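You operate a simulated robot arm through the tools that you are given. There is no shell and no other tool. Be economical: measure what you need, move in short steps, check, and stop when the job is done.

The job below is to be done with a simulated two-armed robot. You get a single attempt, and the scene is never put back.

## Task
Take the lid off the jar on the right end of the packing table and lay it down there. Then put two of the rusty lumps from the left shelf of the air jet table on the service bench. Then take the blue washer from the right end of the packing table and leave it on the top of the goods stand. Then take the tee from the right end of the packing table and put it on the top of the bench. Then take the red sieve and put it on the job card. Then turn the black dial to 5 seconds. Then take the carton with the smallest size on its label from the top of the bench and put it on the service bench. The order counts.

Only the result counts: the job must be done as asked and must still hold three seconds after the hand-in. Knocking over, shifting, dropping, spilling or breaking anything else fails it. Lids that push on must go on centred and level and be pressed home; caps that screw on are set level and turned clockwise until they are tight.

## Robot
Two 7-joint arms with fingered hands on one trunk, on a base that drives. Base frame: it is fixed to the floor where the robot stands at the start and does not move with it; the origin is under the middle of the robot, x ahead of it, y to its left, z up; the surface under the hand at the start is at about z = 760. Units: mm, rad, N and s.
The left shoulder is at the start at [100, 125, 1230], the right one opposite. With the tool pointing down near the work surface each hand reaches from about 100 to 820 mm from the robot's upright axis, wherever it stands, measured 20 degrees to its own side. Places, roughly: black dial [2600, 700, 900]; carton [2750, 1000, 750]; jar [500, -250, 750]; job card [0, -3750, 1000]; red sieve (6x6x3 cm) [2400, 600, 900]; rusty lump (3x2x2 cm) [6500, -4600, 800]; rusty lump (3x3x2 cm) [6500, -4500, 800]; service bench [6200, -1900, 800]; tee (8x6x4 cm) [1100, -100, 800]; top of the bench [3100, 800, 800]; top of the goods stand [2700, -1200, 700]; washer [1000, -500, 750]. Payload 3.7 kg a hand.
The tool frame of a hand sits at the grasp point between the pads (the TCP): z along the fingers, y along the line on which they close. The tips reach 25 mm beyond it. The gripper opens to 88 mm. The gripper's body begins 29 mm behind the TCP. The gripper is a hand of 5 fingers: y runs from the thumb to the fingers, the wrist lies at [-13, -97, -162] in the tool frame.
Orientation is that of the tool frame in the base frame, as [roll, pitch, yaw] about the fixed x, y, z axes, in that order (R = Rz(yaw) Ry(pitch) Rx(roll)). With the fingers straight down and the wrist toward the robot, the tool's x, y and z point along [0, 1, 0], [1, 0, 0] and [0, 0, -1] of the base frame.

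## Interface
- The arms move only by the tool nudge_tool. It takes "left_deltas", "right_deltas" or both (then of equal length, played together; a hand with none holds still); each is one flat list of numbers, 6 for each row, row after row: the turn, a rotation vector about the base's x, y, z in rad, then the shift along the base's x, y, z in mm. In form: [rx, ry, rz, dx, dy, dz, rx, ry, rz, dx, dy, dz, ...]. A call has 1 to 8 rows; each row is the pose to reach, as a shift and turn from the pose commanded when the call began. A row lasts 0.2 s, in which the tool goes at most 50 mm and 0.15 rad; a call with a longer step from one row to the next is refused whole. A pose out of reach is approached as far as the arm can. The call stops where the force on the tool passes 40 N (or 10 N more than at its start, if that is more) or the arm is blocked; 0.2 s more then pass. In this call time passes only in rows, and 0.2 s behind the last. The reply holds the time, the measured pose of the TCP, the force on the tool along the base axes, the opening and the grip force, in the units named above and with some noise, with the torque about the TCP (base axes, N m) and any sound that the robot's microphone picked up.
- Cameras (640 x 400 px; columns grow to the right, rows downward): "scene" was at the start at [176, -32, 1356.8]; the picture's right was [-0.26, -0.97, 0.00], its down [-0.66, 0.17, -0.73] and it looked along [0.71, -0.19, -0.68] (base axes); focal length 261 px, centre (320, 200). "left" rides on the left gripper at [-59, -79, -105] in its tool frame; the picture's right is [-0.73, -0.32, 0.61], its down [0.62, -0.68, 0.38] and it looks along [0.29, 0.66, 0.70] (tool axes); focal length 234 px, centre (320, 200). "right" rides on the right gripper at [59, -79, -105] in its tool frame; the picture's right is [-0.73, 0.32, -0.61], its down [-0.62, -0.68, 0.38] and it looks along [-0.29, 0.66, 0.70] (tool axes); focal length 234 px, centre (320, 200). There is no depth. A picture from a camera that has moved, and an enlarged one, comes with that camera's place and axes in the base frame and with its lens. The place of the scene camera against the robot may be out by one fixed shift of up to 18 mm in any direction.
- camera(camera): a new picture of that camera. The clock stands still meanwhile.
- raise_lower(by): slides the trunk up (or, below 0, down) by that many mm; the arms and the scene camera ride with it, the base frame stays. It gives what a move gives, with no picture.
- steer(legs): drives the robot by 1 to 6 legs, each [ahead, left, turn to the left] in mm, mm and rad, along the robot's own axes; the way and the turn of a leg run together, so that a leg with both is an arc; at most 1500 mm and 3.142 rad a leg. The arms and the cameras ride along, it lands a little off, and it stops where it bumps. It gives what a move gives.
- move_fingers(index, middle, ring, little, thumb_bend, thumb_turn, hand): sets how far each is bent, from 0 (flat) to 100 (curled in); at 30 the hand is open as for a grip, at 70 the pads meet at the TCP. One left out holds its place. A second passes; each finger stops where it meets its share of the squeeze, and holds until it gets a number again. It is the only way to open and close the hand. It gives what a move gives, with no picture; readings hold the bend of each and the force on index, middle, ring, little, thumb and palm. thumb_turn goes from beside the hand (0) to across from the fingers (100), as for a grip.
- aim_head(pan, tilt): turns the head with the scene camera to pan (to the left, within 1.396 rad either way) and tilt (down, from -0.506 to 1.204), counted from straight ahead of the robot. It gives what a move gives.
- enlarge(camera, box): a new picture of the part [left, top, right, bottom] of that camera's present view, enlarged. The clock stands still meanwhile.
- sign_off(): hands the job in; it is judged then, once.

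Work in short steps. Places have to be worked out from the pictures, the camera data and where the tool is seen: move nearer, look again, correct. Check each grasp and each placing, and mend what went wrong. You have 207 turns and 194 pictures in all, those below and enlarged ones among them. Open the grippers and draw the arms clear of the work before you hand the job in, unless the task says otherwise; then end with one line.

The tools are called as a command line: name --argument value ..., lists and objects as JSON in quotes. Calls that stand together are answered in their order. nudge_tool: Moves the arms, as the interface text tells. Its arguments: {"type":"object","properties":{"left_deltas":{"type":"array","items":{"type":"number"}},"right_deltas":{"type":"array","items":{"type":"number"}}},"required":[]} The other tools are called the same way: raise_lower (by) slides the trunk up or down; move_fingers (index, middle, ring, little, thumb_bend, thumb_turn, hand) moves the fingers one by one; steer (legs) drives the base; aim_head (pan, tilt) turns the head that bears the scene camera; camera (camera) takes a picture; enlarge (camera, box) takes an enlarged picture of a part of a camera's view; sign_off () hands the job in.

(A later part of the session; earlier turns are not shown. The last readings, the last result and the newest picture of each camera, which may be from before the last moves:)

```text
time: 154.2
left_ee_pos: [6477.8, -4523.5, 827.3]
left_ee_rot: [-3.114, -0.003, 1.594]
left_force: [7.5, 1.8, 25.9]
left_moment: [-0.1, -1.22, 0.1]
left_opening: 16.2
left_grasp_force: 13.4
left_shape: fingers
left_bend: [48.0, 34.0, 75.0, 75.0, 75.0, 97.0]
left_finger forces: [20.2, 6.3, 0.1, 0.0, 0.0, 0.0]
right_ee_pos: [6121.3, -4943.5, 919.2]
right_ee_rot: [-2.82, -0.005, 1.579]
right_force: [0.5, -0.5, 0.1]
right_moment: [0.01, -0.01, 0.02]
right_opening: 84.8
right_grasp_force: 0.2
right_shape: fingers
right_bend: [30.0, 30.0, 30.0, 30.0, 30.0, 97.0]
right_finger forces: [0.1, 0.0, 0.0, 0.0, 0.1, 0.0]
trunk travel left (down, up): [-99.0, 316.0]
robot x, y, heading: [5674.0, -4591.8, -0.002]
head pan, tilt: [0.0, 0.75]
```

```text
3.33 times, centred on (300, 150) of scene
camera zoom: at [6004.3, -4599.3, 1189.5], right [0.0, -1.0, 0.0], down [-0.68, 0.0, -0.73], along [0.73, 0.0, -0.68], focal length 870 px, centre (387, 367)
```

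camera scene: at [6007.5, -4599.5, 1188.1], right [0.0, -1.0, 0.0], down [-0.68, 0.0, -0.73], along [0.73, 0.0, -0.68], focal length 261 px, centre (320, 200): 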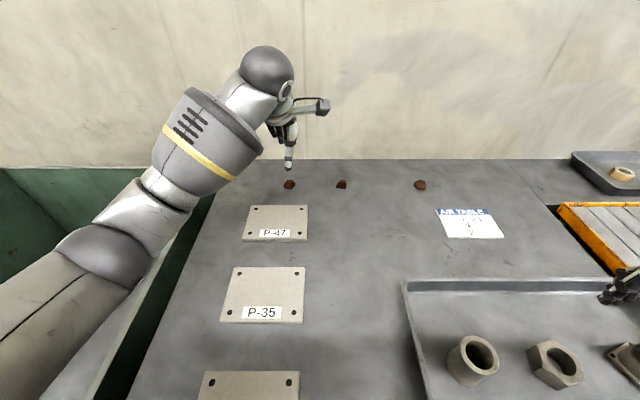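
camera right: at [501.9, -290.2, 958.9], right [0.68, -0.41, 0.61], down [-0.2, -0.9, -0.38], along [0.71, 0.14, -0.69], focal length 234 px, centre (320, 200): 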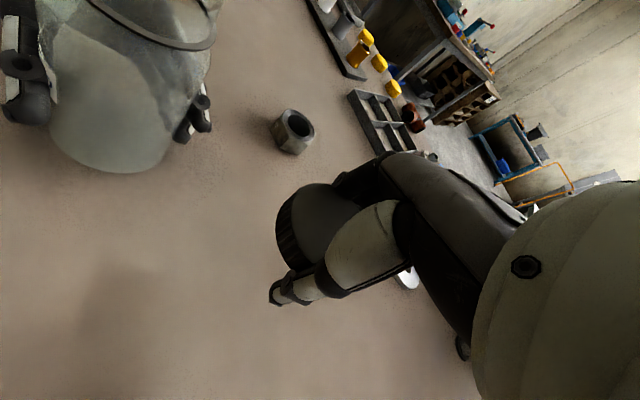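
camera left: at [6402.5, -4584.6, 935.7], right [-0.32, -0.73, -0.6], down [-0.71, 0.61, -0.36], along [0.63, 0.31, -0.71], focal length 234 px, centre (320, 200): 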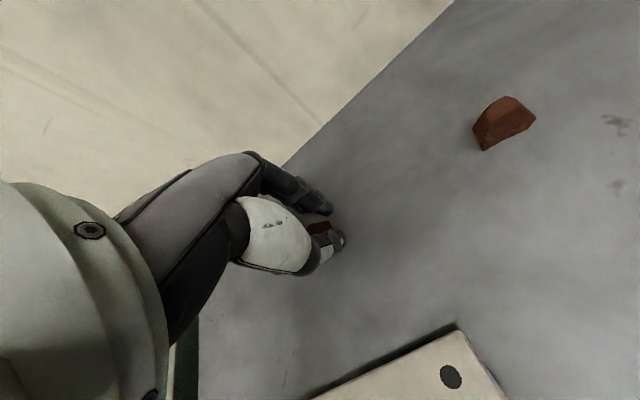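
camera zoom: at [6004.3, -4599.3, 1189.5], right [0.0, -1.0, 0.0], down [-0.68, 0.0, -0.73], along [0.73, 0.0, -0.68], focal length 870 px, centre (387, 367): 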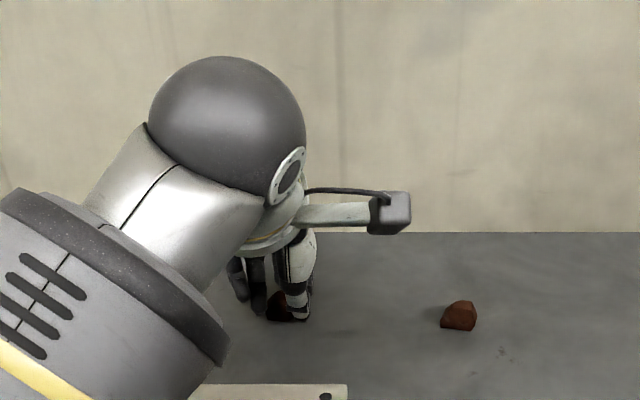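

The fingers jammed against the table while curling. Reopen, rise 10 mm and look at the lump's place again.

move_fingers --hand "left" --index 30 --middle 30 --ring 30 --little 30 --thumb_bend 30

nudge_tool --left_deltas '[0, 0, 0, 0, 0, 12]'

camera --camera "left"

enlarge --camera "scene" --box '[230, 90, 370, 210]'

```text
time: 155.2
left_ee_pos: [6476.4, -4524.1, 824.8]
left_ee_rot: [-3.109, -0.007, 1.595]
left_force: [-3.4, -2.0, 20.2]
left_moment: [0.12, -0.9, -0.05]
left_opening: 84.9
left_grasp_force: 10.6
left_shape: fingers
left_bend: [30.0, 30.0, 30.0, 30.0, 30.0, 97.0]
left_finger forces: [0.1, 20.1, 0.1, 0.1, 0.1, 0.0]
right_ee_pos: [6120.9, -4943.2, 918.3]
right_ee_rot: [-2.818, -0.005, 1.581]
right_force: [0.4, 0.0, 0.3]
right_moment: [-0.01, -0.01, 0.0]
right_opening: 84.9
right_grasp_force: 0.2
right_shape: fingers
right_bend: [30.0, 30.0, 30.0, 30.0, 30.0, 97.0]
right_finger forces: [0.0, 0.1, 0.0, 0.0, 0.1, 0.0]
trunk travel left (down, up): [-99.0, 316.0]
robot x, y, heading: [5668.7, -4585.0, 0.001]
head pan, tilt: [0.0, 0.75]
```

```text
time: 155.6
left_ee_pos: [6475.6, -4521.2, 829.0]
left_ee_rot: [-3.095, -0.01, 1.598]
left_force: [0.7, -0.4, 0.2]
left_moment: [-0.01, 0.01, -0.02]
left_opening: 84.7
left_grasp_force: 0.0
left_shape: fingers
left_bend: [30.0, 30.0, 30.0, 30.0, 30.0, 97.0]
left_finger forces: [0.0, 0.0, 0.0, 0.0, 0.0, 0.1]
right_ee_pos: [6122.9, -4942.8, 914.8]
right_ee_rot: [-2.812, -0.004, 1.582]
right_force: [0.7, 0.2, 0.5]
right_moment: [-0.02, 0.0, -0.02]
right_opening: 84.4
right_grasp_force: 0.1
right_shape: fingers
right_bend: [30.0, 30.0, 30.0, 30.0, 30.0, 97.0]
right_finger forces: [0.1, 0.1, 0.1, 0.0, 0.0, 0.0]
trunk travel left (down, up): [-99.0, 316.0]
robot x, y, heading: [5673.9, -4587.9, 0.002]
head pan, tilt: [0.0, 0.75]
```

```text
119 pictures are left
camera left: at [6404.2, -4583.2, 936.9], right [-0.33, -0.73, -0.6], down [-0.72, 0.61, -0.34], along [0.61, 0.31, -0.72], focal length 234 px, centre (320, 200)
```

left: 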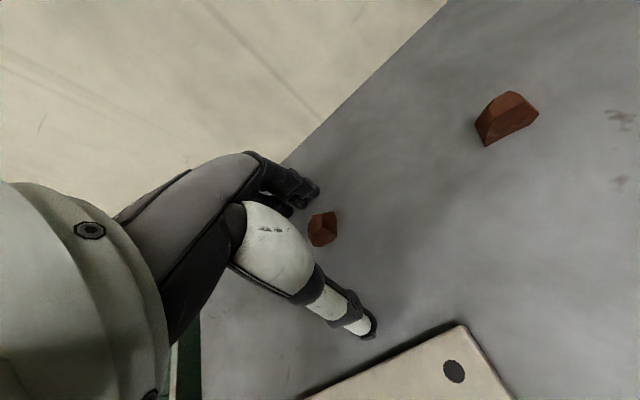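

```text
3.33 times, centred on (300, 150) of scene
camera zoom: at [6007.8, -4599.0, 1187.4], right [0.0, -1.0, 0.0], down [-0.68, 0.0, -0.73], along [0.73, 0.0, -0.68], focal length 870 px, centre (387, 367)
```

zoom: 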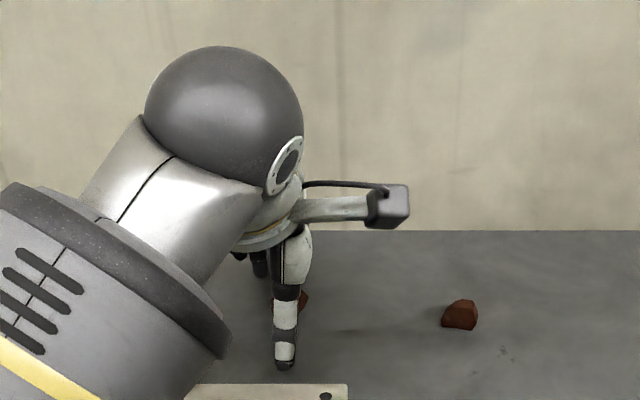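

Lump was pushed to ≈(6490, -4520). Shift forward 13 mm, rise a few mm, then close in stages.

nudge_tool --left_deltas '[0, 0, 0, 13, 0, 3]'

move_fingers --hand "left" --index 54 --middle 54 --ring 54 --little 54 --thumb_bend 54

camera --camera "left"

```text
time: 155.9
left_ee_pos: [6489.7, -4522.0, 835.4]
left_ee_rot: [-3.103, -0.008, 1.597]
left_force: [-0.5, -1.0, -0.2]
left_moment: [0.01, 0.03, 0.02]
left_opening: 84.8
left_grasp_force: 0.0
left_shape: fingers
left_bend: [30.0, 30.0, 30.0, 30.0, 30.0, 97.0]
left_finger forces: [0.1, 0.1, 0.0, 0.0, 0.1, 0.0]
right_ee_pos: [6122.9, -4942.3, 916.7]
right_ee_rot: [-2.816, -0.006, 1.581]
right_force: [-0.3, -0.7, -0.3]
right_moment: [0.04, -0.01, 0.0]
right_opening: 84.9
right_grasp_force: 0.0
right_shape: fingers
right_bend: [30.0, 30.0, 30.0, 30.0, 30.0, 97.0]
right_finger forces: [0.0, 0.0, 0.0, 0.0, 0.1, 0.1]
trunk travel left (down, up): [-99.0, 316.0]
robot x, y, heading: [5673.3, -4588.9, 0.002]
head pan, tilt: [0.0, 0.75]
```

```text
time: 156.9
left_ee_pos: [6492.5, -4521.9, 836.5]
left_ee_rot: [-3.107, -0.005, 1.595]
left_force: [-0.2, 0.1, 0.1]
left_moment: [-0.01, -0.01, 0.05]
left_opening: 33.4
left_grasp_force: 0.0
left_shape: fingers
left_bend: [54.0, 54.0, 54.0, 54.0, 54.0, 97.0]
left_finger forces: [0.1, 0.0, 0.0, 0.0, 0.1, 0.0]
right_ee_pos: [6122.8, -4943.7, 917.1]
right_ee_rot: [-2.817, -0.005, 1.581]
right_force: [-0.5, -0.2, 0.7]
right_moment: [0.02, 0.01, 0.0]
right_opening: 84.2
right_grasp_force: 0.1
right_shape: fingers
right_bend: [30.0, 30.0, 30.0, 30.0, 30.0, 97.0]
right_finger forces: [0.0, 0.0, 0.0, 0.0, 0.0, 0.1]
trunk travel left (down, up): [-99.0, 316.0]
robot x, y, heading: [5668.9, -4590.1, -0.001]
head pan, tilt: [0.0, 0.75]
```

```text
117 pictures are left
camera left: at [6416.9, -4584.1, 945.2], right [-0.33, -0.73, -0.6], down [-0.71, 0.61, -0.36], along [0.62, 0.31, -0.72], focal length 234 px, centre (320, 200)
```

left: 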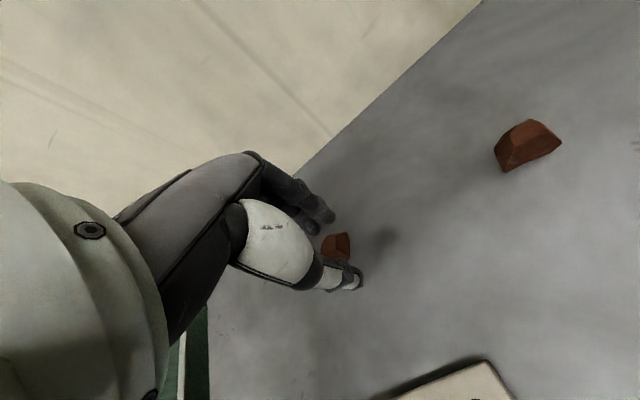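

The lump is centred between the fingers. Lower a little and close.

nudge_tool --left_deltas '[0, 0, 0, 0, -2, -3, 0, 0, 0, 0, -2, -6]'

move_fingers --hand "left" --index 70 --middle 70 --ring 70 --little 60 --thumb_bend 70

camera --camera "left"

```text
time: 157.6
left_ee_pos: [6491.7, -4524.9, 831.2]
left_ee_rot: [-3.104, -0.004, 1.595]
left_force: [-0.4, 0.5, 0.6]
left_moment: [-0.02, 0.04, 0.01]
left_opening: 33.5
left_grasp_force: 0.0
left_shape: fingers
left_bend: [54.0, 54.0, 54.0, 54.0, 54.0, 97.0]
left_finger forces: [0.0, 0.0, 0.0, 0.0, 0.0, 0.1]
right_ee_pos: [6123.3, -4942.7, 917.9]
right_ee_rot: [-2.817, -0.006, 1.58]
right_force: [-0.2, -0.2, -0.6]
right_moment: [0.0, 0.03, 0.02]
right_opening: 84.7
right_grasp_force: 0.0
right_shape: fingers
right_bend: [30.0, 30.0, 30.0, 30.0, 30.0, 97.0]
right_finger forces: [0.2, 0.0, 0.0, 0.2, 0.1, 0.0]
trunk travel left (down, up): [-99.0, 316.0]
robot x, y, heading: [5674.1, -4586.1, -0.003]
head pan, tilt: [0.0, 0.75]
```

```text
time: 158.6
left_ee_pos: [6493.2, -4525.1, 829.6]
left_ee_rot: [-3.105, -0.005, 1.596]
left_force: [0.4, 0.7, 1.1]
left_moment: [0.02, 0.03, 0.02]
left_opening: 9.3
left_grasp_force: 4.1
left_shape: fingers
left_bend: [66.0, 67.0, 70.0, 60.0, 64.0, 97.0]
left_finger forces: [1.5, 2.5, 0.0, 0.1, 4.2, 0.0]
right_ee_pos: [6122.8, -4943.0, 916.8]
right_ee_rot: [-2.818, -0.005, 1.581]
right_force: [0.3, -0.2, -0.8]
right_moment: [0.01, 0.0, 0.0]
right_opening: 84.7
right_grasp_force: 0.1
right_shape: fingers
right_bend: [30.0, 30.0, 30.0, 30.0, 30.0, 97.0]
right_finger forces: [0.1, 0.1, 0.0, 0.0, 0.0, 0.1]
trunk travel left (down, up): [-99.0, 316.0]
robot x, y, heading: [5671.3, -4589.2, 0.003]
head pan, tilt: [0.0, 0.75]
```

```text
116 pictures are left
camera left: at [6417.3, -4586.2, 939.4], right [-0.33, -0.73, -0.6], down [-0.71, 0.61, -0.36], along [0.62, 0.31, -0.72], focal length 234 px, centre (320, 200)
```

left: 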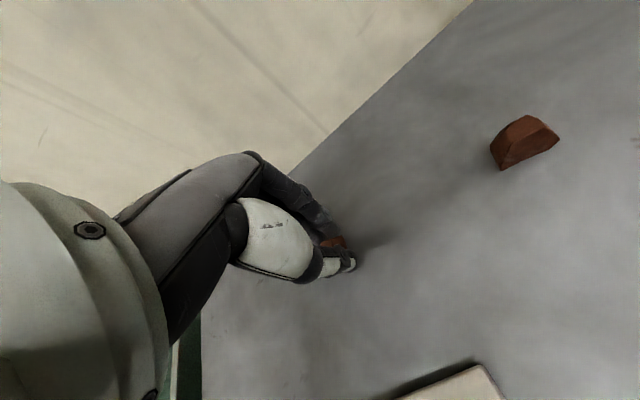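

Contact on both sides. Squeeze firmer, then lift a bit to test.

move_fingers --hand "left" --index 85 --middle 85 --ring 75 --thumb_bend 85

nudge_tool --left_deltas '[0, 0, 0, 0, 0, 25, 0, 0, 0, 0, 0, 60]'

camera --camera "left"

```text
time: 159.6
left_ee_pos: [6491.2, -4524.9, 831.3]
left_ee_rot: [-3.104, -0.005, 1.598]
left_force: [-0.7, 0.7, 0.2]
left_moment: [-0.02, -0.01, 0.0]
left_opening: 0.0
left_grasp_force: 0.1
left_shape: fingers
left_bend: [80.0, 85.0, 75.0, 60.0, 72.0, 94.0]
left_finger forces: [0.0, 0.0, 0.0, 0.0, 0.0, 0.1]
right_ee_pos: [6122.4, -4943.0, 918.2]
right_ee_rot: [-2.815, -0.004, 1.582]
right_force: [0.1, 0.4, 0.0]
right_moment: [-0.01, 0.02, -0.01]
right_opening: 84.7
right_grasp_force: 0.1
right_shape: fingers
right_bend: [30.0, 30.0, 30.0, 30.0, 30.0, 97.0]
right_finger forces: [0.1, 0.0, 0.1, 0.0, 0.1, 0.0]
trunk travel left (down, up): [-99.0, 316.0]
robot x, y, heading: [5672.7, -4589.2, 0.004]
head pan, tilt: [0.0, 0.75]
```

```text
time: 160.2
left_ee_pos: [6490.9, -4524.7, 892.2]
left_ee_rot: [-3.107, -0.004, 1.597]
left_force: [-0.5, 0.2, 0.3]
left_moment: [-0.04, 0.01, -0.04]
left_opening: 0.1
left_grasp_force: 0.1
left_shape: fingers
left_bend: [80.0, 85.0, 75.0, 60.0, 72.0, 94.0]
left_finger forces: [0.1, 0.0, 0.0, 0.0, 0.0, 0.1]
right_ee_pos: [6122.5, -4943.8, 917.6]
right_ee_rot: [-2.817, -0.005, 1.581]
right_force: [-1.2, -0.3, -0.4]
right_moment: [-0.02, -0.02, 0.01]
right_opening: 84.8
right_grasp_force: 0.0
right_shape: fingers
right_bend: [30.0, 30.0, 30.0, 30.0, 30.0, 97.0]
right_finger forces: [0.0, 0.0, 0.0, 0.0, 0.0, 0.0]
trunk travel left (down, up): [-99.0, 316.0]
robot x, y, heading: [5669.9, -4588.0, -0.003]
head pan, tilt: [0.0, 0.75]
```

```text
115 pictures are left
camera left: at [6416.1, -4586.0, 1000.2], right [-0.33, -0.73, -0.6], down [-0.71, 0.61, -0.36], along [0.62, 0.31, -0.72], focal length 234 px, centre (320, 200)
```

left: 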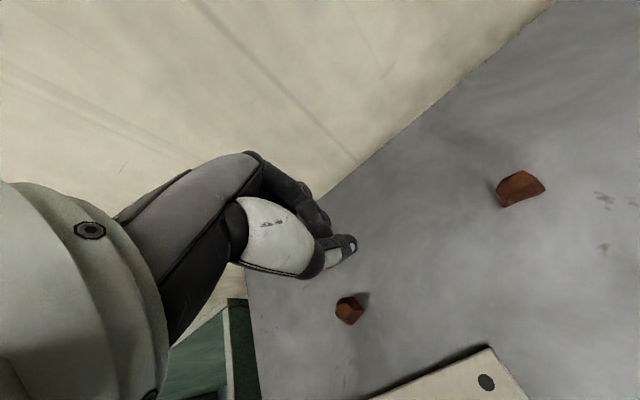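

It squirted out; lump now at about (6464, -4486). Pre-shape the fingers at 50, go above it again and lower till contact so the tips sit lower on the lump.

move_fingers --hand "left" --index 50 --middle 50 --ring 50 --little 50 --thumb_bend 50

nudge_tool --left_deltas '[0, 0, 0, -14, 20, 0, 0, 0, 0, -27, 39, -20, 0, 0, 0, -27, 39, -52]'

camera --camera "left"

```text
time: 161.2
left_ee_pos: [6490.2, -4524.1, 891.5]
left_ee_rot: [-3.103, -0.005, 1.595]
left_force: [0.2, -0.4, 0.6]
left_moment: [-0.01, 0.02, -0.04]
left_opening: 41.1
left_grasp_force: 0.0
left_shape: fingers
left_bend: [50.0, 50.0, 50.0, 50.0, 50.0, 97.0]
left_finger forces: [0.0, 0.0, 0.1, 0.0, 0.0, 0.1]
right_ee_pos: [6123.4, -4942.4, 916.4]
right_ee_rot: [-2.818, -0.006, 1.582]
right_force: [0.8, -0.6, -0.8]
right_moment: [-0.04, 0.02, -0.01]
right_opening: 84.6
right_grasp_force: 0.0
right_shape: fingers
right_bend: [30.0, 30.0, 30.0, 30.0, 30.0, 97.0]
right_finger forces: [0.1, 0.1, 0.0, 0.0, 0.0, 0.0]
trunk travel left (down, up): [-99.0, 316.0]
robot x, y, heading: [5668.6, -4589.8, 0.001]
head pan, tilt: [0.0, 0.75]
```

```text
time: 162.2
left_ee_pos: [6472.0, -4483.7, 879.9]
left_ee_rot: [3.111, -0.006, 1.602]
left_force: [-0.7, 0.6, -0.5]
left_moment: [0.04, 0.03, -0.01]
left_opening: 41.2
left_grasp_force: 0.0
left_shape: fingers
left_bend: [50.0, 50.0, 50.0, 50.0, 50.0, 97.0]
left_finger forces: [0.0, 0.0, 0.1, 0.1, 0.0, 0.0]
right_ee_pos: [6117.0, -4945.2, 921.6]
right_ee_rot: [-2.827, -0.008, 1.581]
right_force: [0.1, -0.2, -0.2]
right_moment: [-0.01, -0.02, -0.02]
right_opening: 84.3
right_grasp_force: 0.0
right_shape: fingers
right_bend: [30.0, 30.0, 30.0, 30.0, 30.0, 97.0]
right_finger forces: [0.1, 0.0, 0.0, 0.0, 0.0, 0.1]
trunk travel left (down, up): [-99.0, 316.0]
robot x, y, heading: [5671.4, -4589.9, -0.0]
head pan, tilt: [0.0, 0.75]
stopped in row 3 (left hand): the arm was blocked; the commanded pose is now the measured one
```

```text
114 pictures are left
camera left: at [6391.0, -4546.1, 983.1], right [-0.28, -0.73, -0.62], down [-0.69, 0.6, -0.4], along [0.67, 0.32, -0.67], focal length 234 px, centre (320, 200)
```

left: 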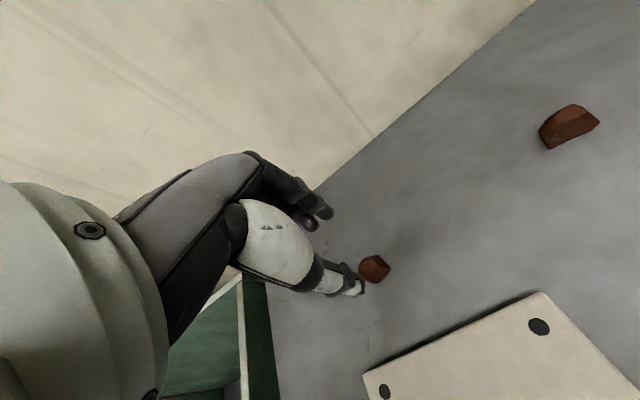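

The left elbow is blocked by the sink rim. I'll take this lump with the right hand instead: lift the left hand away and bring the right over.

nudge_tool --left_deltas '[0, 0, 0, 0, -10, 40, 0, 0, 0, -20, -10, 85, 0, 0, 0, -60, -5, 110, 0, 0, 0, -100, 0, 130, 0, 0, 0, -140, 0, 150, 0, 0, 0, -180, 0, 170]'

move_fingers --hand "right" --index 50 --middle 50 --ring 50 --little 50 --thumb_bend 50

nudge_tool --right_deltas '[-0.1, 0, 0, 20, 35, 20, -0.2, 0, 0.05, 50, 70, 30, -0.32, 0, 0.1, 80, 105, 30, -0.32, 0, 0.15, 115, 140, 30, -0.32, 0, 0.2, 150, 175, 30, -0.32, 0, 0.25, 185, 210, 30, -0.32, 0, 0.3, 215, 249, 30]'

camera --camera "scene"

```text
time: 163.6
left_ee_pos: [6293.7, -4481.9, 1031.4]
left_ee_rot: [3.137, -0.003, 1.601]
left_force: [-0.2, 0.3, 0.5]
left_moment: [0.04, -0.02, -0.01]
left_opening: 41.2
left_grasp_force: 0.2
left_shape: fingers
left_bend: [50.0, 50.0, 50.0, 50.0, 50.0, 98.0]
left_finger forces: [0.1, 0.1, 0.0, 0.0, 0.0, 0.0]
right_ee_pos: [6124.0, -4941.7, 918.2]
right_ee_rot: [-2.818, -0.005, 1.578]
right_force: [0.2, -0.7, 0.4]
right_moment: [0.02, -0.01, 0.0]
right_opening: 84.7
right_grasp_force: 0.1
right_shape: fingers
right_bend: [30.0, 30.0, 30.0, 30.0, 30.0, 97.0]
right_finger forces: [0.0, 0.1, 0.0, 0.0, 0.1, 0.1]
trunk travel left (down, up): [-99.0, 316.0]
robot x, y, heading: [5671.8, -4584.2, -0.003]
head pan, tilt: [0.0, 0.75]
```

```text
time: 164.6
left_ee_pos: [6293.4, -4483.1, 1030.6]
left_ee_rot: [3.14, -0.005, 1.6]
left_force: [0.5, 0.6, -0.5]
left_moment: [0.01, 0.01, 0.0]
left_opening: 41.6
left_grasp_force: 0.0
left_shape: fingers
left_bend: [50.0, 50.0, 50.0, 50.0, 50.0, 98.0]
left_finger forces: [0.0, 0.1, 0.0, 0.0, 0.0, 0.0]
right_ee_pos: [6123.9, -4942.3, 917.0]
right_ee_rot: [-2.817, -0.005, 1.58]
right_force: [0.1, 0.5, -0.1]
right_moment: [0.01, 0.01, 0.0]
right_opening: 42.1
right_grasp_force: 0.1
right_shape: fingers
right_bend: [50.0, 50.0, 50.0, 50.0, 50.0, 97.0]
right_finger forces: [0.1, 0.1, 0.0, 0.1, 0.0, 0.0]
trunk travel left (down, up): [-99.0, 316.0]
robot x, y, heading: [5674.4, -4587.7, -0.001]
head pan, tilt: [0.0, 0.75]
```

```text
time: 166.2
left_ee_pos: [6295.0, -4482.5, 1028.7]
left_ee_rot: [-3.141, -0.005, 1.6]
left_force: [0.5, 0.1, -0.6]
left_moment: [0.0, -0.02, 0.01]
left_opening: 41.2
left_grasp_force: 0.1
left_shape: fingers
left_bend: [50.0, 50.0, 50.0, 50.0, 50.0, 98.0]
left_finger forces: [0.1, 0.0, 0.0, 0.1, 0.0, 0.1]
right_ee_pos: [6341.4, -4695.5, 945.0]
right_ee_rot: [-2.76, 0.309, 1.888]
right_force: [0.3, 0.3, 0.7]
right_moment: [0.0, 0.05, -0.01]
right_opening: 42.0
right_grasp_force: 0.1
right_shape: fingers
right_bend: [50.0, 50.0, 50.0, 50.0, 50.0, 97.0]
right_finger forces: [0.0, 0.0, 0.0, 0.0, 0.0, 0.0]
right hand out of reach, approached as far as the arm can: row 1, 2
trunk travel left (down, up): [-99.0, 316.0]
robot x, y, heading: [5673.4, -4585.9, -0.001]
head pan, tilt: [0.0, 0.75]
```

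```text
113 pictures are left
camera scene: at [6010.9, -4599.0, 1187.3], right [0.0, -1.0, 0.0], down [-0.68, 0.0, -0.73], along [0.73, 0.0, -0.68], focal length 261 px, centre (320, 200)
```

scene: 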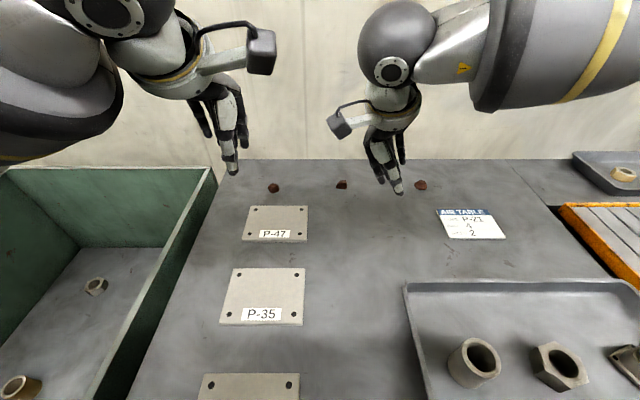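

My rotation axis was wrong; correct the right hand to vertical while moving it over lump A, and move the left hand back out of the way.

nudge_tool --right_deltas '[0.08, -0.055, 0, 15, 20, 10, 0.16, -0.11, 0, 35, 50, 10, 0.24, -0.165, 0, 55, 85, 10, 0.32, -0.22, 0, 80, 120, 5, 0.4, -0.276, 0, 100, 155, -5, 0.4, -0.276, 0, 115, 185, -25, 0.4, -0.276, 0, 125, 209, -45]' --left_deltas '[0, 0, 0, -15, 12, 10, 0, 0, 0, -30, 24, 20, 0, 0, 0, -45, 36, 30, 0, 0, 0, -60, 48, 40, 0, 0, 0, -75, 60, 50, 0, 0, 0, -90, 70, 60, 0, 0, 0, -100, 80, 70]'

camera --camera "right"

```text
time: 167.8
left_ee_pos: [6197.0, -4402.7, 1097.8]
left_ee_rot: [-3.14, -0.005, 1.6]
left_force: [0.8, 0.4, -1.3]
left_moment: [-0.01, 0.02, -0.01]
left_opening: 41.3
left_grasp_force: 0.1
left_shape: fingers
left_bend: [50.0, 50.0, 50.0, 50.0, 50.0, 98.0]
left_finger forces: [0.0, 0.1, 0.0, 0.1, 0.0, 0.0]
right_ee_pos: [6400.1, -4619.3, 886.9]
right_ee_rot: [3.14, 0.001, 1.829]
right_force: [0.0, 0.4, -1.0]
right_moment: [-0.05, 0.03, 0.01]
right_opening: 41.7
right_grasp_force: 0.0
right_shape: fingers
right_bend: [50.0, 50.0, 50.0, 50.0, 50.0, 98.0]
right_finger forces: [0.0, 0.0, 0.0, 0.1, 0.1, 0.0]
right hand out of reach, approached as far as the arm can: row 2, 3, 4, 5, 6, 7
trunk travel left (down, up): [-99.0, 316.0]
robot x, y, heading: [5670.3, -4587.4, -0.007]
head pan, tilt: [0.0, 0.75]
```

```text
112 pictures are left
camera right: at [6308.0, -4583.0, 990.4], right [0.5, -0.62, 0.61], down [-0.5, -0.78, -0.38], along [0.71, -0.11, -0.69], focal length 234 px, centre (320, 200)
```

right: 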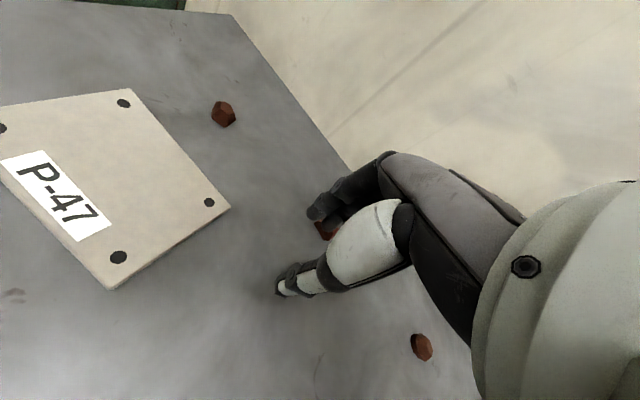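

Right arm reaches its limit to the left. Raise the left hand more and shift the base 140 mm left.

nudge_tool --left_deltas '[0, 0, 0, 0, 0, 40, 0, 0, 0, 0, 0, 80]' --right_deltas '[0, 0, -0.1, 0, 0, 15, 0, 0, -0.2, 0, 0, 30]'

steer --legs '[[0, 150, 0]]'

camera --camera "right"

camera --camera "scene"

```text
time: 168.3
left_ee_pos: [6194.5, -4402.9, 1181.9]
left_ee_rot: [3.138, -0.006, 1.6]
left_force: [0.6, 0.3, -0.3]
left_moment: [-0.04, -0.03, 0.03]
left_opening: 41.3
left_grasp_force: 0.0
left_shape: fingers
left_bend: [50.0, 50.0, 50.0, 50.0, 50.0, 98.0]
left_finger forces: [0.0, 0.0, 0.0, 0.1, 0.0, 0.0]
right_ee_pos: [6399.7, -4649.9, 912.6]
right_ee_rot: [3.137, 0.001, 1.679]
right_force: [0.2, -1.2, -0.3]
right_moment: [-0.03, -0.01, -0.01]
right_opening: 41.6
right_grasp_force: 0.0
right_shape: fingers
right_bend: [50.0, 50.0, 50.0, 50.0, 50.0, 98.0]
right_finger forces: [0.0, 0.0, 0.1, 0.0, 0.0, 0.1]
right hand out of reach, approached as far as the arm can: row 1, 2
trunk travel left (down, up): [-99.0, 316.0]
robot x, y, heading: [5671.4, -4584.2, -0.007]
head pan, tilt: [0.0, 0.75]
```

```text
time: 170.3
left_ee_pos: [6194.5, -4252.6, 1180.9]
left_ee_rot: [3.138, -0.006, 1.599]
left_force: [0.2, -0.7, -1.2]
left_moment: [0.03, 0.0, 0.0]
left_opening: 41.3
left_grasp_force: 0.0
left_shape: fingers
left_bend: [50.0, 50.0, 50.0, 50.0, 50.0, 98.0]
left_finger forces: [0.0, 0.0, 0.0, 0.1, 0.1, 0.0]
right_ee_pos: [6401.1, -4499.9, 911.5]
right_ee_rot: [3.137, 0.001, 1.681]
right_force: [0.1, 1.1, -0.5]
right_moment: [0.01, -0.03, 0.01]
right_opening: 41.3
right_grasp_force: 0.0
right_shape: fingers
right_bend: [50.0, 50.0, 50.0, 50.0, 50.0, 98.0]
right_finger forces: [0.1, 0.0, 0.0, 0.0, 0.0, 0.0]
trunk travel left (down, up): [-99.0, 316.0]
robot x, y, heading: [5670.9, -4441.3, -0.001]
head pan, tilt: [0.0, 0.75]
```

```text
111 pictures are left
camera right: at [6314.6, -4449.4, 1015.1], right [0.4, -0.69, 0.61], down [-0.61, -0.7, -0.39], along [0.69, -0.22, -0.69], focal length 234 px, centre (320, 200)
```

right: 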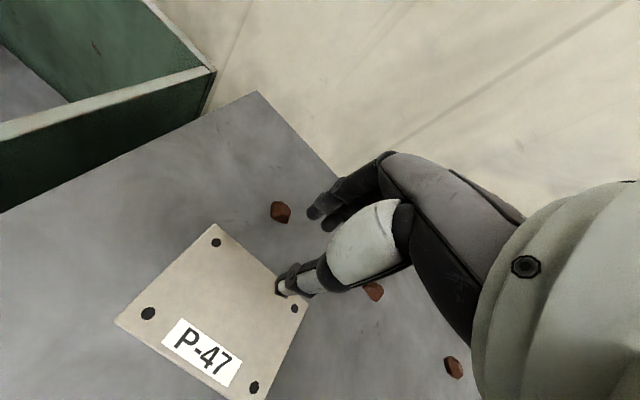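

```text
110 pictures are left
camera scene: at [6008.5, -4448.9, 1188.4], right [0.0, -1.0, 0.0], down [-0.68, 0.0, -0.73], along [0.73, 0.0, -0.68], focal length 261 px, centre (320, 200)
```

scene: 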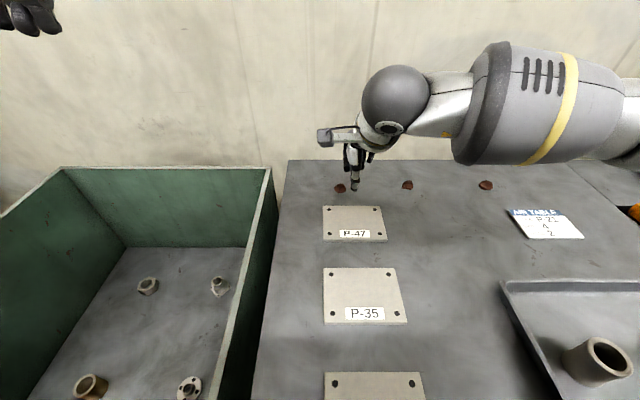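

Lump A at (6464, -4485) by the right camera. Move over it and descend to just above.

nudge_tool --right_deltas '[0, 0, 0, 22, 5, -15, 0, 0, 0, 44, 10, -35, 0, 0, 0, 63, 15, -55, 0, 0, 0, 63, 15, -74]'

camera --camera "right"

```text
time: 171.3
left_ee_pos: [6194.4, -4253.0, 1180.4]
left_ee_rot: [3.14, -0.005, 1.601]
left_force: [0.5, 0.5, -0.1]
left_moment: [-0.03, 0.02, 0.03]
left_opening: 41.2
left_grasp_force: 0.3
left_shape: fingers
left_bend: [50.0, 50.0, 50.0, 50.0, 50.0, 98.0]
left_finger forces: [0.1, 0.1, 0.0, 0.0, 0.1, 0.0]
right_ee_pos: [6447.7, -4505.8, 865.5]
right_ee_rot: [3.138, 0.003, 1.683]
right_force: [0.3, -0.5, -0.8]
right_moment: [-0.01, -0.02, -0.03]
right_opening: 41.5
right_grasp_force: 0.1
right_shape: fingers
right_bend: [50.0, 50.0, 50.0, 50.0, 50.0, 98.0]
right_finger forces: [0.0, 0.0, 0.0, 0.0, 0.0, 0.0]
right hand out of reach, approached as far as the arm can: row 2, 3, 4
trunk travel left (down, up): [-99.0, 316.0]
robot x, y, heading: [5674.4, -4440.3, 0.002]
head pan, tilt: [0.0, 0.75]
```

```text
109 pictures are left
camera right: at [6361.0, -4457.6, 969.7], right [0.4, -0.69, 0.61], down [-0.61, -0.7, -0.39], along [0.69, -0.22, -0.69], focal length 234 px, centre (320, 200)
```

right: 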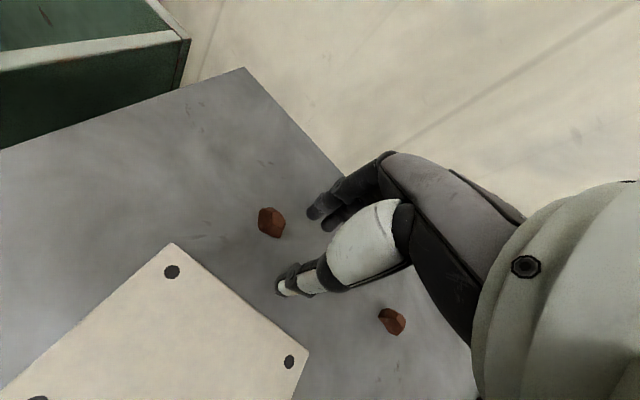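

Not quite in reach; rotate the hand back to straight and shift the base a bit more left, then retry.

nudge_tool --right_deltas '[0, 0, -0.12, 0, 0, 20]'

steer --legs '[[0, 50, 0]]'

nudge_tool --right_deltas '[0, 0, 0, 8, -15, -20, 0, 0, 0, 16, -30, -40]'

camera --camera "right"

```text
time: 171.7
left_ee_pos: [6194.2, -4253.0, 1181.8]
left_ee_rot: [3.138, -0.005, 1.601]
left_force: [-0.1, -0.2, -0.6]
left_moment: [0.01, -0.04, -0.01]
left_opening: 41.1
left_grasp_force: 0.0
left_shape: fingers
left_bend: [50.0, 50.0, 50.0, 50.0, 50.0, 98.0]
left_finger forces: [0.1, 0.0, 0.0, 0.1, 0.0, 0.0]
right_ee_pos: [6449.0, -4518.0, 885.6]
right_ee_rot: [3.138, 0.001, 1.56]
right_force: [-0.7, 0.6, -0.3]
right_moment: [0.02, -0.03, 0.01]
right_opening: 41.6
right_grasp_force: 0.0
right_shape: fingers
right_bend: [50.0, 50.0, 50.0, 50.0, 50.0, 98.0]
right_finger forces: [0.1, 0.1, 0.0, 0.1, 0.0, 0.0]
right hand out of reach, approached as far as the arm can: row 1
trunk travel left (down, up): [-99.0, 316.0]
robot x, y, heading: [5673.4, -4438.8, 0.0]
head pan, tilt: [0.0, 0.75]
```

```text
time: 172.8
left_ee_pos: [6194.0, -4202.9, 1181.1]
left_ee_rot: [3.141, -0.005, 1.601]
left_force: [-0.2, -0.1, -0.1]
left_moment: [0.0, -0.03, -0.02]
left_opening: 41.2
left_grasp_force: 0.1
left_shape: fingers
left_bend: [50.0, 50.0, 50.0, 50.0, 50.0, 98.0]
left_finger forces: [0.1, 0.0, 0.0, 0.1, 0.1, 0.1]
right_ee_pos: [6449.2, -4468.0, 885.7]
right_ee_rot: [3.138, 0.002, 1.562]
right_force: [-0.3, -0.8, -0.6]
right_moment: [0.03, 0.02, 0.01]
right_opening: 41.4
right_grasp_force: 0.1
right_shape: fingers
right_bend: [50.0, 50.0, 50.0, 50.0, 50.0, 98.0]
right_finger forces: [0.1, 0.1, 0.1, 0.0, 0.1, 0.0]
trunk travel left (down, up): [-99.0, 316.0]
robot x, y, heading: [5675.5, -4388.0, -0.005]
head pan, tilt: [0.0, 0.75]
```

```text
time: 173.4
left_ee_pos: [6195.0, -4203.5, 1180.6]
left_ee_rot: [3.139, -0.003, 1.6]
left_force: [-0.3, -0.2, -1.0]
left_moment: [0.01, -0.01, -0.03]
left_opening: 41.2
left_grasp_force: 0.1
left_shape: fingers
left_bend: [50.0, 50.0, 50.0, 50.0, 50.0, 98.0]
left_finger forces: [0.0, 0.0, 0.0, 0.0, 0.0, 0.0]
right_ee_pos: [6464.9, -4497.5, 846.6]
right_ee_rot: [3.138, 0.002, 1.558]
right_force: [-0.8, 0.3, -0.8]
right_moment: [0.01, 0.02, 0.02]
right_opening: 41.6
right_grasp_force: 0.0
right_shape: fingers
right_bend: [50.0, 50.0, 50.0, 50.0, 50.0, 98.0]
right_finger forces: [0.1, 0.1, 0.0, 0.0, 0.0, 0.0]
trunk travel left (down, up): [-99.0, 316.0]
robot x, y, heading: [5671.7, -4389.5, 0.0]
head pan, tilt: [0.0, 0.75]
```

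```text
108 pictures are left
camera right: at [6385.7, -4439.1, 949.5], right [0.31, -0.73, 0.61], down [-0.69, -0.62, -0.39], along [0.66, -0.3, -0.69], focal length 234 px, centre (320, 200)
```

right: 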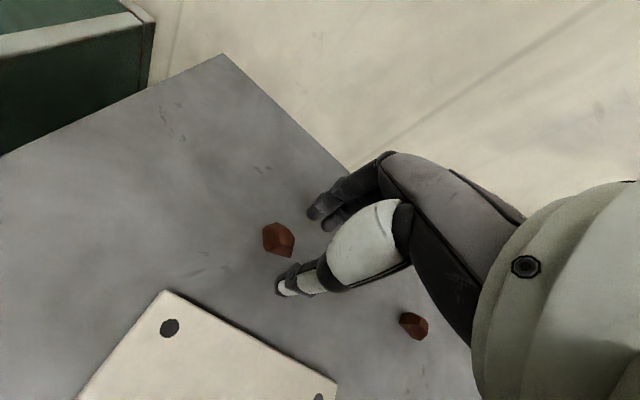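

Shift 14 mm left and lower to just above the table.

nudge_tool --right_deltas '[0, 0, 0, 0, 14, 0, 0, 0, 0, 0, 14, -16]'

nudge_tool --right_deltas '[0, 0, 0, 0, 0, -2, 0, 0, 0, 0, 0, -4, 0, 0, 0, 0, 0, -6]'

camera --camera "right"

```text
time: 174.0
left_ee_pos: [6194.3, -4202.2, 1180.5]
left_ee_rot: [3.138, -0.006, 1.6]
left_force: [-0.4, 1.0, -0.6]
left_moment: [0.0, 0.02, 0.03]
left_opening: 41.4
left_grasp_force: 0.1
left_shape: fingers
left_bend: [50.0, 50.0, 50.0, 50.0, 50.0, 98.0]
left_finger forces: [0.0, 0.0, 0.1, 0.0, 0.0, 0.0]
right_ee_pos: [6464.7, -4483.7, 831.1]
right_ee_rot: [3.139, 0.003, 1.562]
right_force: [-0.2, 0.3, 0.5]
right_moment: [0.0, 0.03, -0.01]
right_opening: 41.6
right_grasp_force: 0.1
right_shape: fingers
right_bend: [50.0, 50.0, 50.0, 50.0, 50.0, 98.0]
right_finger forces: [0.1, 0.1, 0.0, 0.0, 0.0, 0.0]
trunk travel left (down, up): [-99.0, 316.0]
robot x, y, heading: [5668.6, -4390.1, -0.003]
head pan, tilt: [0.0, 0.75]
```

```text
time: 174.8
left_ee_pos: [6192.4, -4202.8, 1182.6]
left_ee_rot: [3.136, -0.004, 1.602]
left_force: [0.3, -1.2, -0.6]
left_moment: [0.0, 0.0, 0.0]
left_opening: 41.3
left_grasp_force: 0.0
left_shape: fingers
left_bend: [50.0, 50.0, 50.0, 50.0, 50.0, 98.0]
left_finger forces: [0.0, 0.0, 0.1, 0.0, 0.0, 0.0]
right_ee_pos: [6464.4, -4482.9, 827.7]
right_ee_rot: [3.132, -0.001, 1.561]
right_force: [1.2, -1.0, 10.6]
right_moment: [-0.09, -0.31, 0.01]
right_opening: 41.5
right_grasp_force: 4.7
right_shape: fingers
right_bend: [50.0, 49.0, 50.0, 50.0, 50.0, 98.0]
right_finger forces: [0.0, 10.0, 0.1, 0.1, 0.0, 0.1]
trunk travel left (down, up): [-99.0, 316.0]
robot x, y, heading: [5676.0, -4388.5, 0.003]
head pan, tilt: [0.0, 0.75]
```

```text
107 pictures are left
camera right: at [6384.5, -4424.5, 931.5], right [0.31, -0.73, 0.61], down [-0.68, -0.62, -0.39], along [0.66, -0.3, -0.69], focal length 234 px, centre (320, 200)
```

right: 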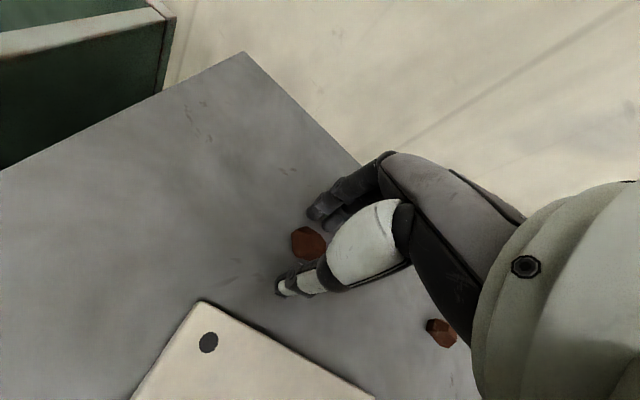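

The middle finger touches first, keeping the others too high. Rise, curl middle, ring and little away, and pinch with index and thumb lower down.

nudge_tool --right_deltas '[0, 0, 0, 0, 0, 30]'

move_fingers --hand "right" --index 48 --middle 100 --ring 100 --little 100 --thumb_bend 48

nudge_tool --right_deltas '[0, 0, 0, 0, 0, -22, 0, 0, 0, 0, 0, -26, 0, 0, 0, 0, 0, -30]'

camera --camera "right"

```text
time: 175.2
left_ee_pos: [6193.5, -4202.5, 1182.4]
left_ee_rot: [3.139, -0.004, 1.603]
left_force: [-0.9, -0.7, -0.3]
left_moment: [-0.04, -0.01, 0.0]
left_opening: 41.4
left_grasp_force: 0.0
left_shape: fingers
left_bend: [50.0, 50.0, 50.0, 50.0, 50.0, 98.0]
left_finger forces: [0.0, 0.0, 0.0, 0.0, 0.0, 0.0]
right_ee_pos: [6464.3, -4483.8, 854.9]
right_ee_rot: [3.139, 0.002, 1.564]
right_force: [0.6, 0.6, 0.1]
right_moment: [0.0, 0.02, 0.02]
right_opening: 41.7
right_grasp_force: 0.1
right_shape: fingers
right_bend: [50.0, 50.0, 50.0, 50.0, 50.0, 98.0]
right_finger forces: [0.1, 0.0, 0.1, 0.0, 0.0, 0.0]
trunk travel left (down, up): [-99.0, 316.0]
robot x, y, heading: [5670.8, -4386.9, 0.003]
head pan, tilt: [0.0, 0.75]
```

```text
time: 176.2
left_ee_pos: [6194.2, -4203.3, 1181.5]
left_ee_rot: [3.139, -0.005, 1.604]
left_force: [-0.1, 0.6, 1.5]
left_moment: [0.03, -0.02, 0.01]
left_opening: 41.4
left_grasp_force: 0.0
left_shape: fingers
left_bend: [50.0, 50.0, 50.0, 50.0, 50.0, 98.0]
left_finger forces: [0.0, 0.0, 0.0, 0.0, 0.1, 0.0]
right_ee_pos: [6464.5, -4483.6, 854.5]
right_ee_rot: [3.138, 0.003, 1.562]
right_force: [-0.4, 0.1, 0.9]
right_moment: [-0.02, 0.03, -0.01]
right_opening: 45.9
right_grasp_force: 0.0
right_shape: fingers
right_bend: [48.0, 100.0, 100.0, 100.0, 48.0, 98.0]
right_finger forces: [0.1, 0.1, 0.0, 0.0, 0.0, 0.1]
trunk travel left (down, up): [-99.0, 316.0]
robot x, y, heading: [5671.9, -4386.1, 0.003]
head pan, tilt: [0.0, 0.75]
```

```text
time: 177.0
left_ee_pos: [6192.3, -4202.6, 1182.8]
left_ee_rot: [3.138, -0.004, 1.601]
left_force: [-1.1, 0.6, -0.7]
left_moment: [-0.01, -0.02, 0.01]
left_opening: 41.3
left_grasp_force: 0.0
left_shape: fingers
left_bend: [50.0, 50.0, 50.0, 50.0, 50.0, 98.0]
left_finger forces: [0.0, 0.0, 0.0, 0.0, 0.0, 0.0]
right_ee_pos: [6464.6, -4483.3, 826.2]
right_ee_rot: [3.133, 0.0, 1.563]
right_force: [-0.4, -0.7, 7.3]
right_moment: [0.03, -0.05, 0.03]
right_opening: 46.0
right_grasp_force: 2.7
right_shape: fingers
right_bend: [48.0, 100.0, 100.0, 100.0, 48.0, 98.0]
right_finger forces: [4.6, 0.0, 0.0, 0.0, 2.8, 0.0]
trunk travel left (down, up): [-99.0, 316.0]
robot x, y, heading: [5673.0, -4389.9, -0.004]
head pan, tilt: [0.0, 0.75]
```

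```text
106 pictures are left
camera right: at [6384.6, -4424.2, 930.7], right [0.31, -0.73, 0.61], down [-0.68, -0.62, -0.39], along [0.66, -0.3, -0.69], focal length 234 px, centre (320, 200)
```

right: 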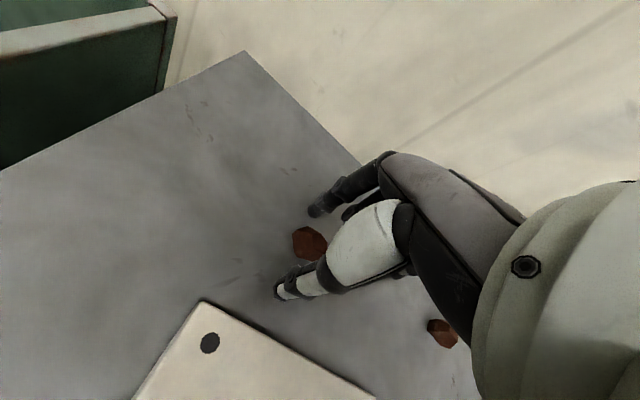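

Index and thumb tips both touch the table with the lump between. Raise 1 mm and pinch.

nudge_tool --right_deltas '[0, 0, 0, 0, 0, 2.5]'

move_fingers --hand "right" --index 75 --thumb_bend 75

camera --camera "right"

```text
time: 177.4
left_ee_pos: [6192.3, -4202.7, 1181.3]
left_ee_rot: [3.139, -0.004, 1.603]
left_force: [0.6, 0.0, -0.5]
left_moment: [-0.03, 0.0, 0.0]
left_opening: 41.2
left_grasp_force: 0.1
left_shape: fingers
left_bend: [50.0, 50.0, 50.0, 50.0, 50.0, 98.0]
left_finger forces: [0.0, 0.0, 0.1, 0.1, 0.0, 0.0]
right_ee_pos: [6464.2, -4483.0, 828.2]
right_ee_rot: [3.137, 0.001, 1.563]
right_force: [-0.7, 0.5, 5.5]
right_moment: [0.04, -0.17, 0.02]
right_opening: 46.3
right_grasp_force: 2.6
right_shape: fingers
right_bend: [48.0, 100.0, 100.0, 100.0, 48.0, 98.0]
right_finger forces: [5.1, 0.0, 0.0, 0.0, 0.7, 0.0]
trunk travel left (down, up): [-99.0, 316.0]
robot x, y, heading: [5672.8, -4390.5, 0.002]
head pan, tilt: [0.0, 0.75]
```

```text
time: 178.4
left_ee_pos: [6194.6, -4202.9, 1180.3]
left_ee_rot: [3.139, -0.006, 1.603]
left_force: [0.4, 0.4, -0.4]
left_moment: [0.02, 0.02, 0.03]
left_opening: 41.4
left_grasp_force: 0.1
left_shape: fingers
left_bend: [50.0, 50.0, 50.0, 50.0, 50.0, 98.0]
left_finger forces: [0.0, 0.0, 0.1, 0.0, 0.0, 0.0]
right_ee_pos: [6463.4, -4483.8, 826.3]
right_ee_rot: [3.137, 0.003, 1.561]
right_force: [0.5, -0.5, 0.0]
right_moment: [0.02, 0.01, 0.0]
right_opening: 0.0
right_grasp_force: 0.1
right_shape: fingers
right_bend: [74.0, 100.0, 100.0, 100.0, 73.0, 97.0]
right_finger forces: [0.0, 0.1, 0.0, 0.0, 0.1, 0.0]
trunk travel left (down, up): [-99.0, 316.0]
robot x, y, heading: [5672.1, -4385.3, 0.008]
head pan, tilt: [0.0, 0.75]
```

```text
105 pictures are left
camera right: at [6384.9, -4424.6, 930.0], right [0.31, -0.73, 0.61], down [-0.69, -0.62, -0.38], along [0.66, -0.3, -0.69], focal length 234 px, centre (320, 200)
```

right: 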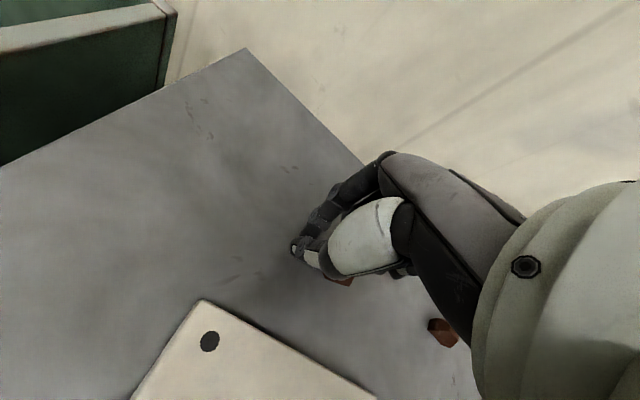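

It squirted aside again under full squeeze. Next time I'll close with index, middle and thumb only to light contact. Rise, reopen and locate the lump.

nudge_tool --right_deltas '[0, 0, 0, 0, 0, 25, 0, 0, 0, 0, -25, 35]'

move_fingers --hand "right" --index 48 --middle 50 --ring 50 --little 50 --thumb_bend 48

camera --camera "right"

```text
time: 179.0
left_ee_pos: [6193.5, -4202.4, 1181.5]
left_ee_rot: [3.139, -0.005, 1.602]
left_force: [0.1, -0.4, 0.5]
left_moment: [0.01, 0.0, 0.0]
left_opening: 41.0
left_grasp_force: 0.1
left_shape: fingers
left_bend: [50.0, 50.0, 50.0, 50.0, 50.0, 98.0]
left_finger forces: [0.0, 0.0, 0.1, 0.0, 0.0, 0.0]
right_ee_pos: [6465.0, -4509.2, 862.0]
right_ee_rot: [3.138, -0.001, 1.56]
right_force: [1.0, -0.3, 0.4]
right_moment: [0.03, -0.03, 0.01]
right_opening: 0.0
right_grasp_force: 0.0
right_shape: fingers
right_bend: [74.0, 100.0, 100.0, 100.0, 73.0, 97.0]
right_finger forces: [0.1, 0.0, 0.0, 0.1, 0.1, 0.0]
trunk travel left (down, up): [-99.0, 316.0]
robot x, y, heading: [5671.5, -4386.7, -0.001]
head pan, tilt: [0.0, 0.75]
```

```text
time: 180.0
left_ee_pos: [6194.2, -4202.2, 1182.0]
left_ee_rot: [3.139, -0.007, 1.602]
left_force: [0.3, -0.2, 0.3]
left_moment: [0.01, -0.01, 0.01]
left_opening: 41.3
left_grasp_force: 0.0
left_shape: fingers
left_bend: [50.0, 50.0, 50.0, 50.0, 50.0, 98.0]
left_finger forces: [0.0, 0.1, 0.0, 0.0, 0.0, 0.0]
right_ee_pos: [6464.8, -4509.1, 861.7]
right_ee_rot: [3.138, 0.001, 1.561]
right_force: [-0.5, -0.3, 0.0]
right_moment: [0.02, 0.01, -0.01]
right_opening: 45.3
right_grasp_force: 0.0
right_shape: fingers
right_bend: [48.0, 50.0, 50.0, 50.0, 48.0, 97.0]
right_finger forces: [0.1, 0.0, 0.0, 0.0, 0.1, 0.0]
trunk travel left (down, up): [-99.0, 316.0]
robot x, y, heading: [5676.3, -4389.6, 0.0]
head pan, tilt: [0.0, 0.75]
```

```text
104 pictures are left
camera right: at [6384.8, -4449.7, 965.4], right [0.31, -0.73, 0.61], down [-0.69, -0.62, -0.39], along [0.66, -0.3, -0.69], focal length 234 px, centre (320, 200)
```

right: 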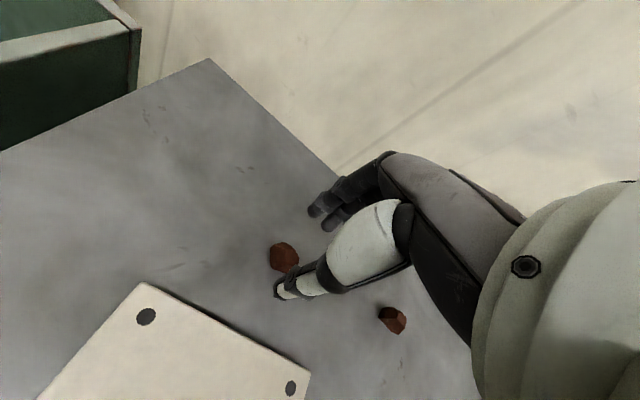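

Lump A is right under the hand at (6464, -4508). Lower with index/middle/thumb shape and close gently in stages.

nudge_tool --right_deltas '[0, 0, 0, 1, -4, -20, 0, 0, 0, 1, -4, -34]'

move_fingers --hand "right" --index 58 --middle 58 --ring 58 --little 50 --thumb_bend 58

camera --camera "right"

```text
time: 180.6
left_ee_pos: [6192.9, -4201.7, 1181.0]
left_ee_rot: [3.137, -0.006, 1.603]
left_force: [-0.3, 0.1, -0.3]
left_moment: [0.03, -0.01, -0.02]
left_opening: 41.6
left_grasp_force: 0.1
left_shape: fingers
left_bend: [50.0, 50.0, 50.0, 50.0, 50.0, 98.0]
left_finger forces: [0.0, 0.0, 0.0, 0.0, 0.0, 0.0]
right_ee_pos: [6465.5, -4512.9, 829.1]
right_ee_rot: [3.135, 0.003, 1.56]
right_force: [0.0, -1.0, 2.7]
right_moment: [0.01, -0.08, -0.03]
right_opening: 45.3
right_grasp_force: 1.0
right_shape: fingers
right_bend: [48.0, 50.0, 50.0, 50.0, 48.0, 97.0]
right_finger forces: [0.0, 2.0, 0.0, 0.0, 0.0, 0.1]
trunk travel left (down, up): [-99.0, 316.0]
robot x, y, heading: [5673.4, -4388.5, -0.002]
head pan, tilt: [0.0, 0.75]
```

```text
time: 181.6
left_ee_pos: [6193.9, -4201.9, 1182.0]
left_ee_rot: [3.137, -0.005, 1.603]
left_force: [0.5, 0.5, -0.1]
left_moment: [0.02, -0.01, 0.0]
left_opening: 41.3
left_grasp_force: 0.1
left_shape: fingers
left_bend: [50.0, 50.0, 50.0, 50.0, 50.0, 98.0]
left_finger forces: [0.1, 0.0, 0.0, 0.0, 0.1, 0.0]
right_ee_pos: [6466.1, -4513.0, 828.6]
right_ee_rot: [3.135, 0.002, 1.561]
right_force: [2.8, 0.4, 5.7]
right_moment: [-0.06, -0.16, 0.0]
right_opening: 26.8
right_grasp_force: 3.1
right_shape: fingers
right_bend: [57.0, 56.0, 57.0, 50.0, 57.0, 97.0]
right_finger forces: [0.0, 5.3, 0.0, 0.1, 0.1, 0.0]
trunk travel left (down, up): [-99.0, 316.0]
robot x, y, heading: [5670.3, -4389.5, -0.0]
head pan, tilt: [0.0, 0.75]
```

```text
103 pictures are left
camera right: at [6385.9, -4454.0, 932.3], right [0.31, -0.73, 0.61], down [-0.68, -0.62, -0.39], along [0.66, -0.3, -0.69], focal length 234 px, centre (320, 200)
```

right: 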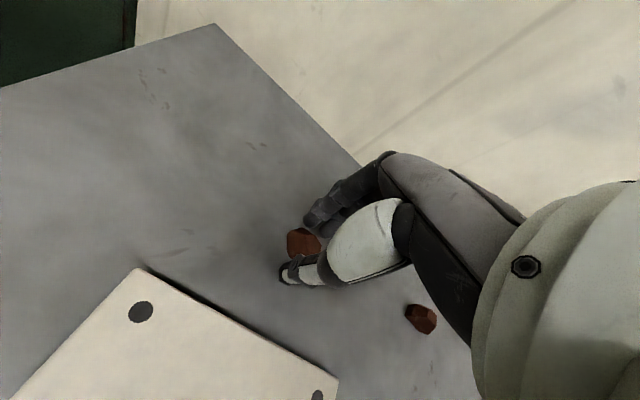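

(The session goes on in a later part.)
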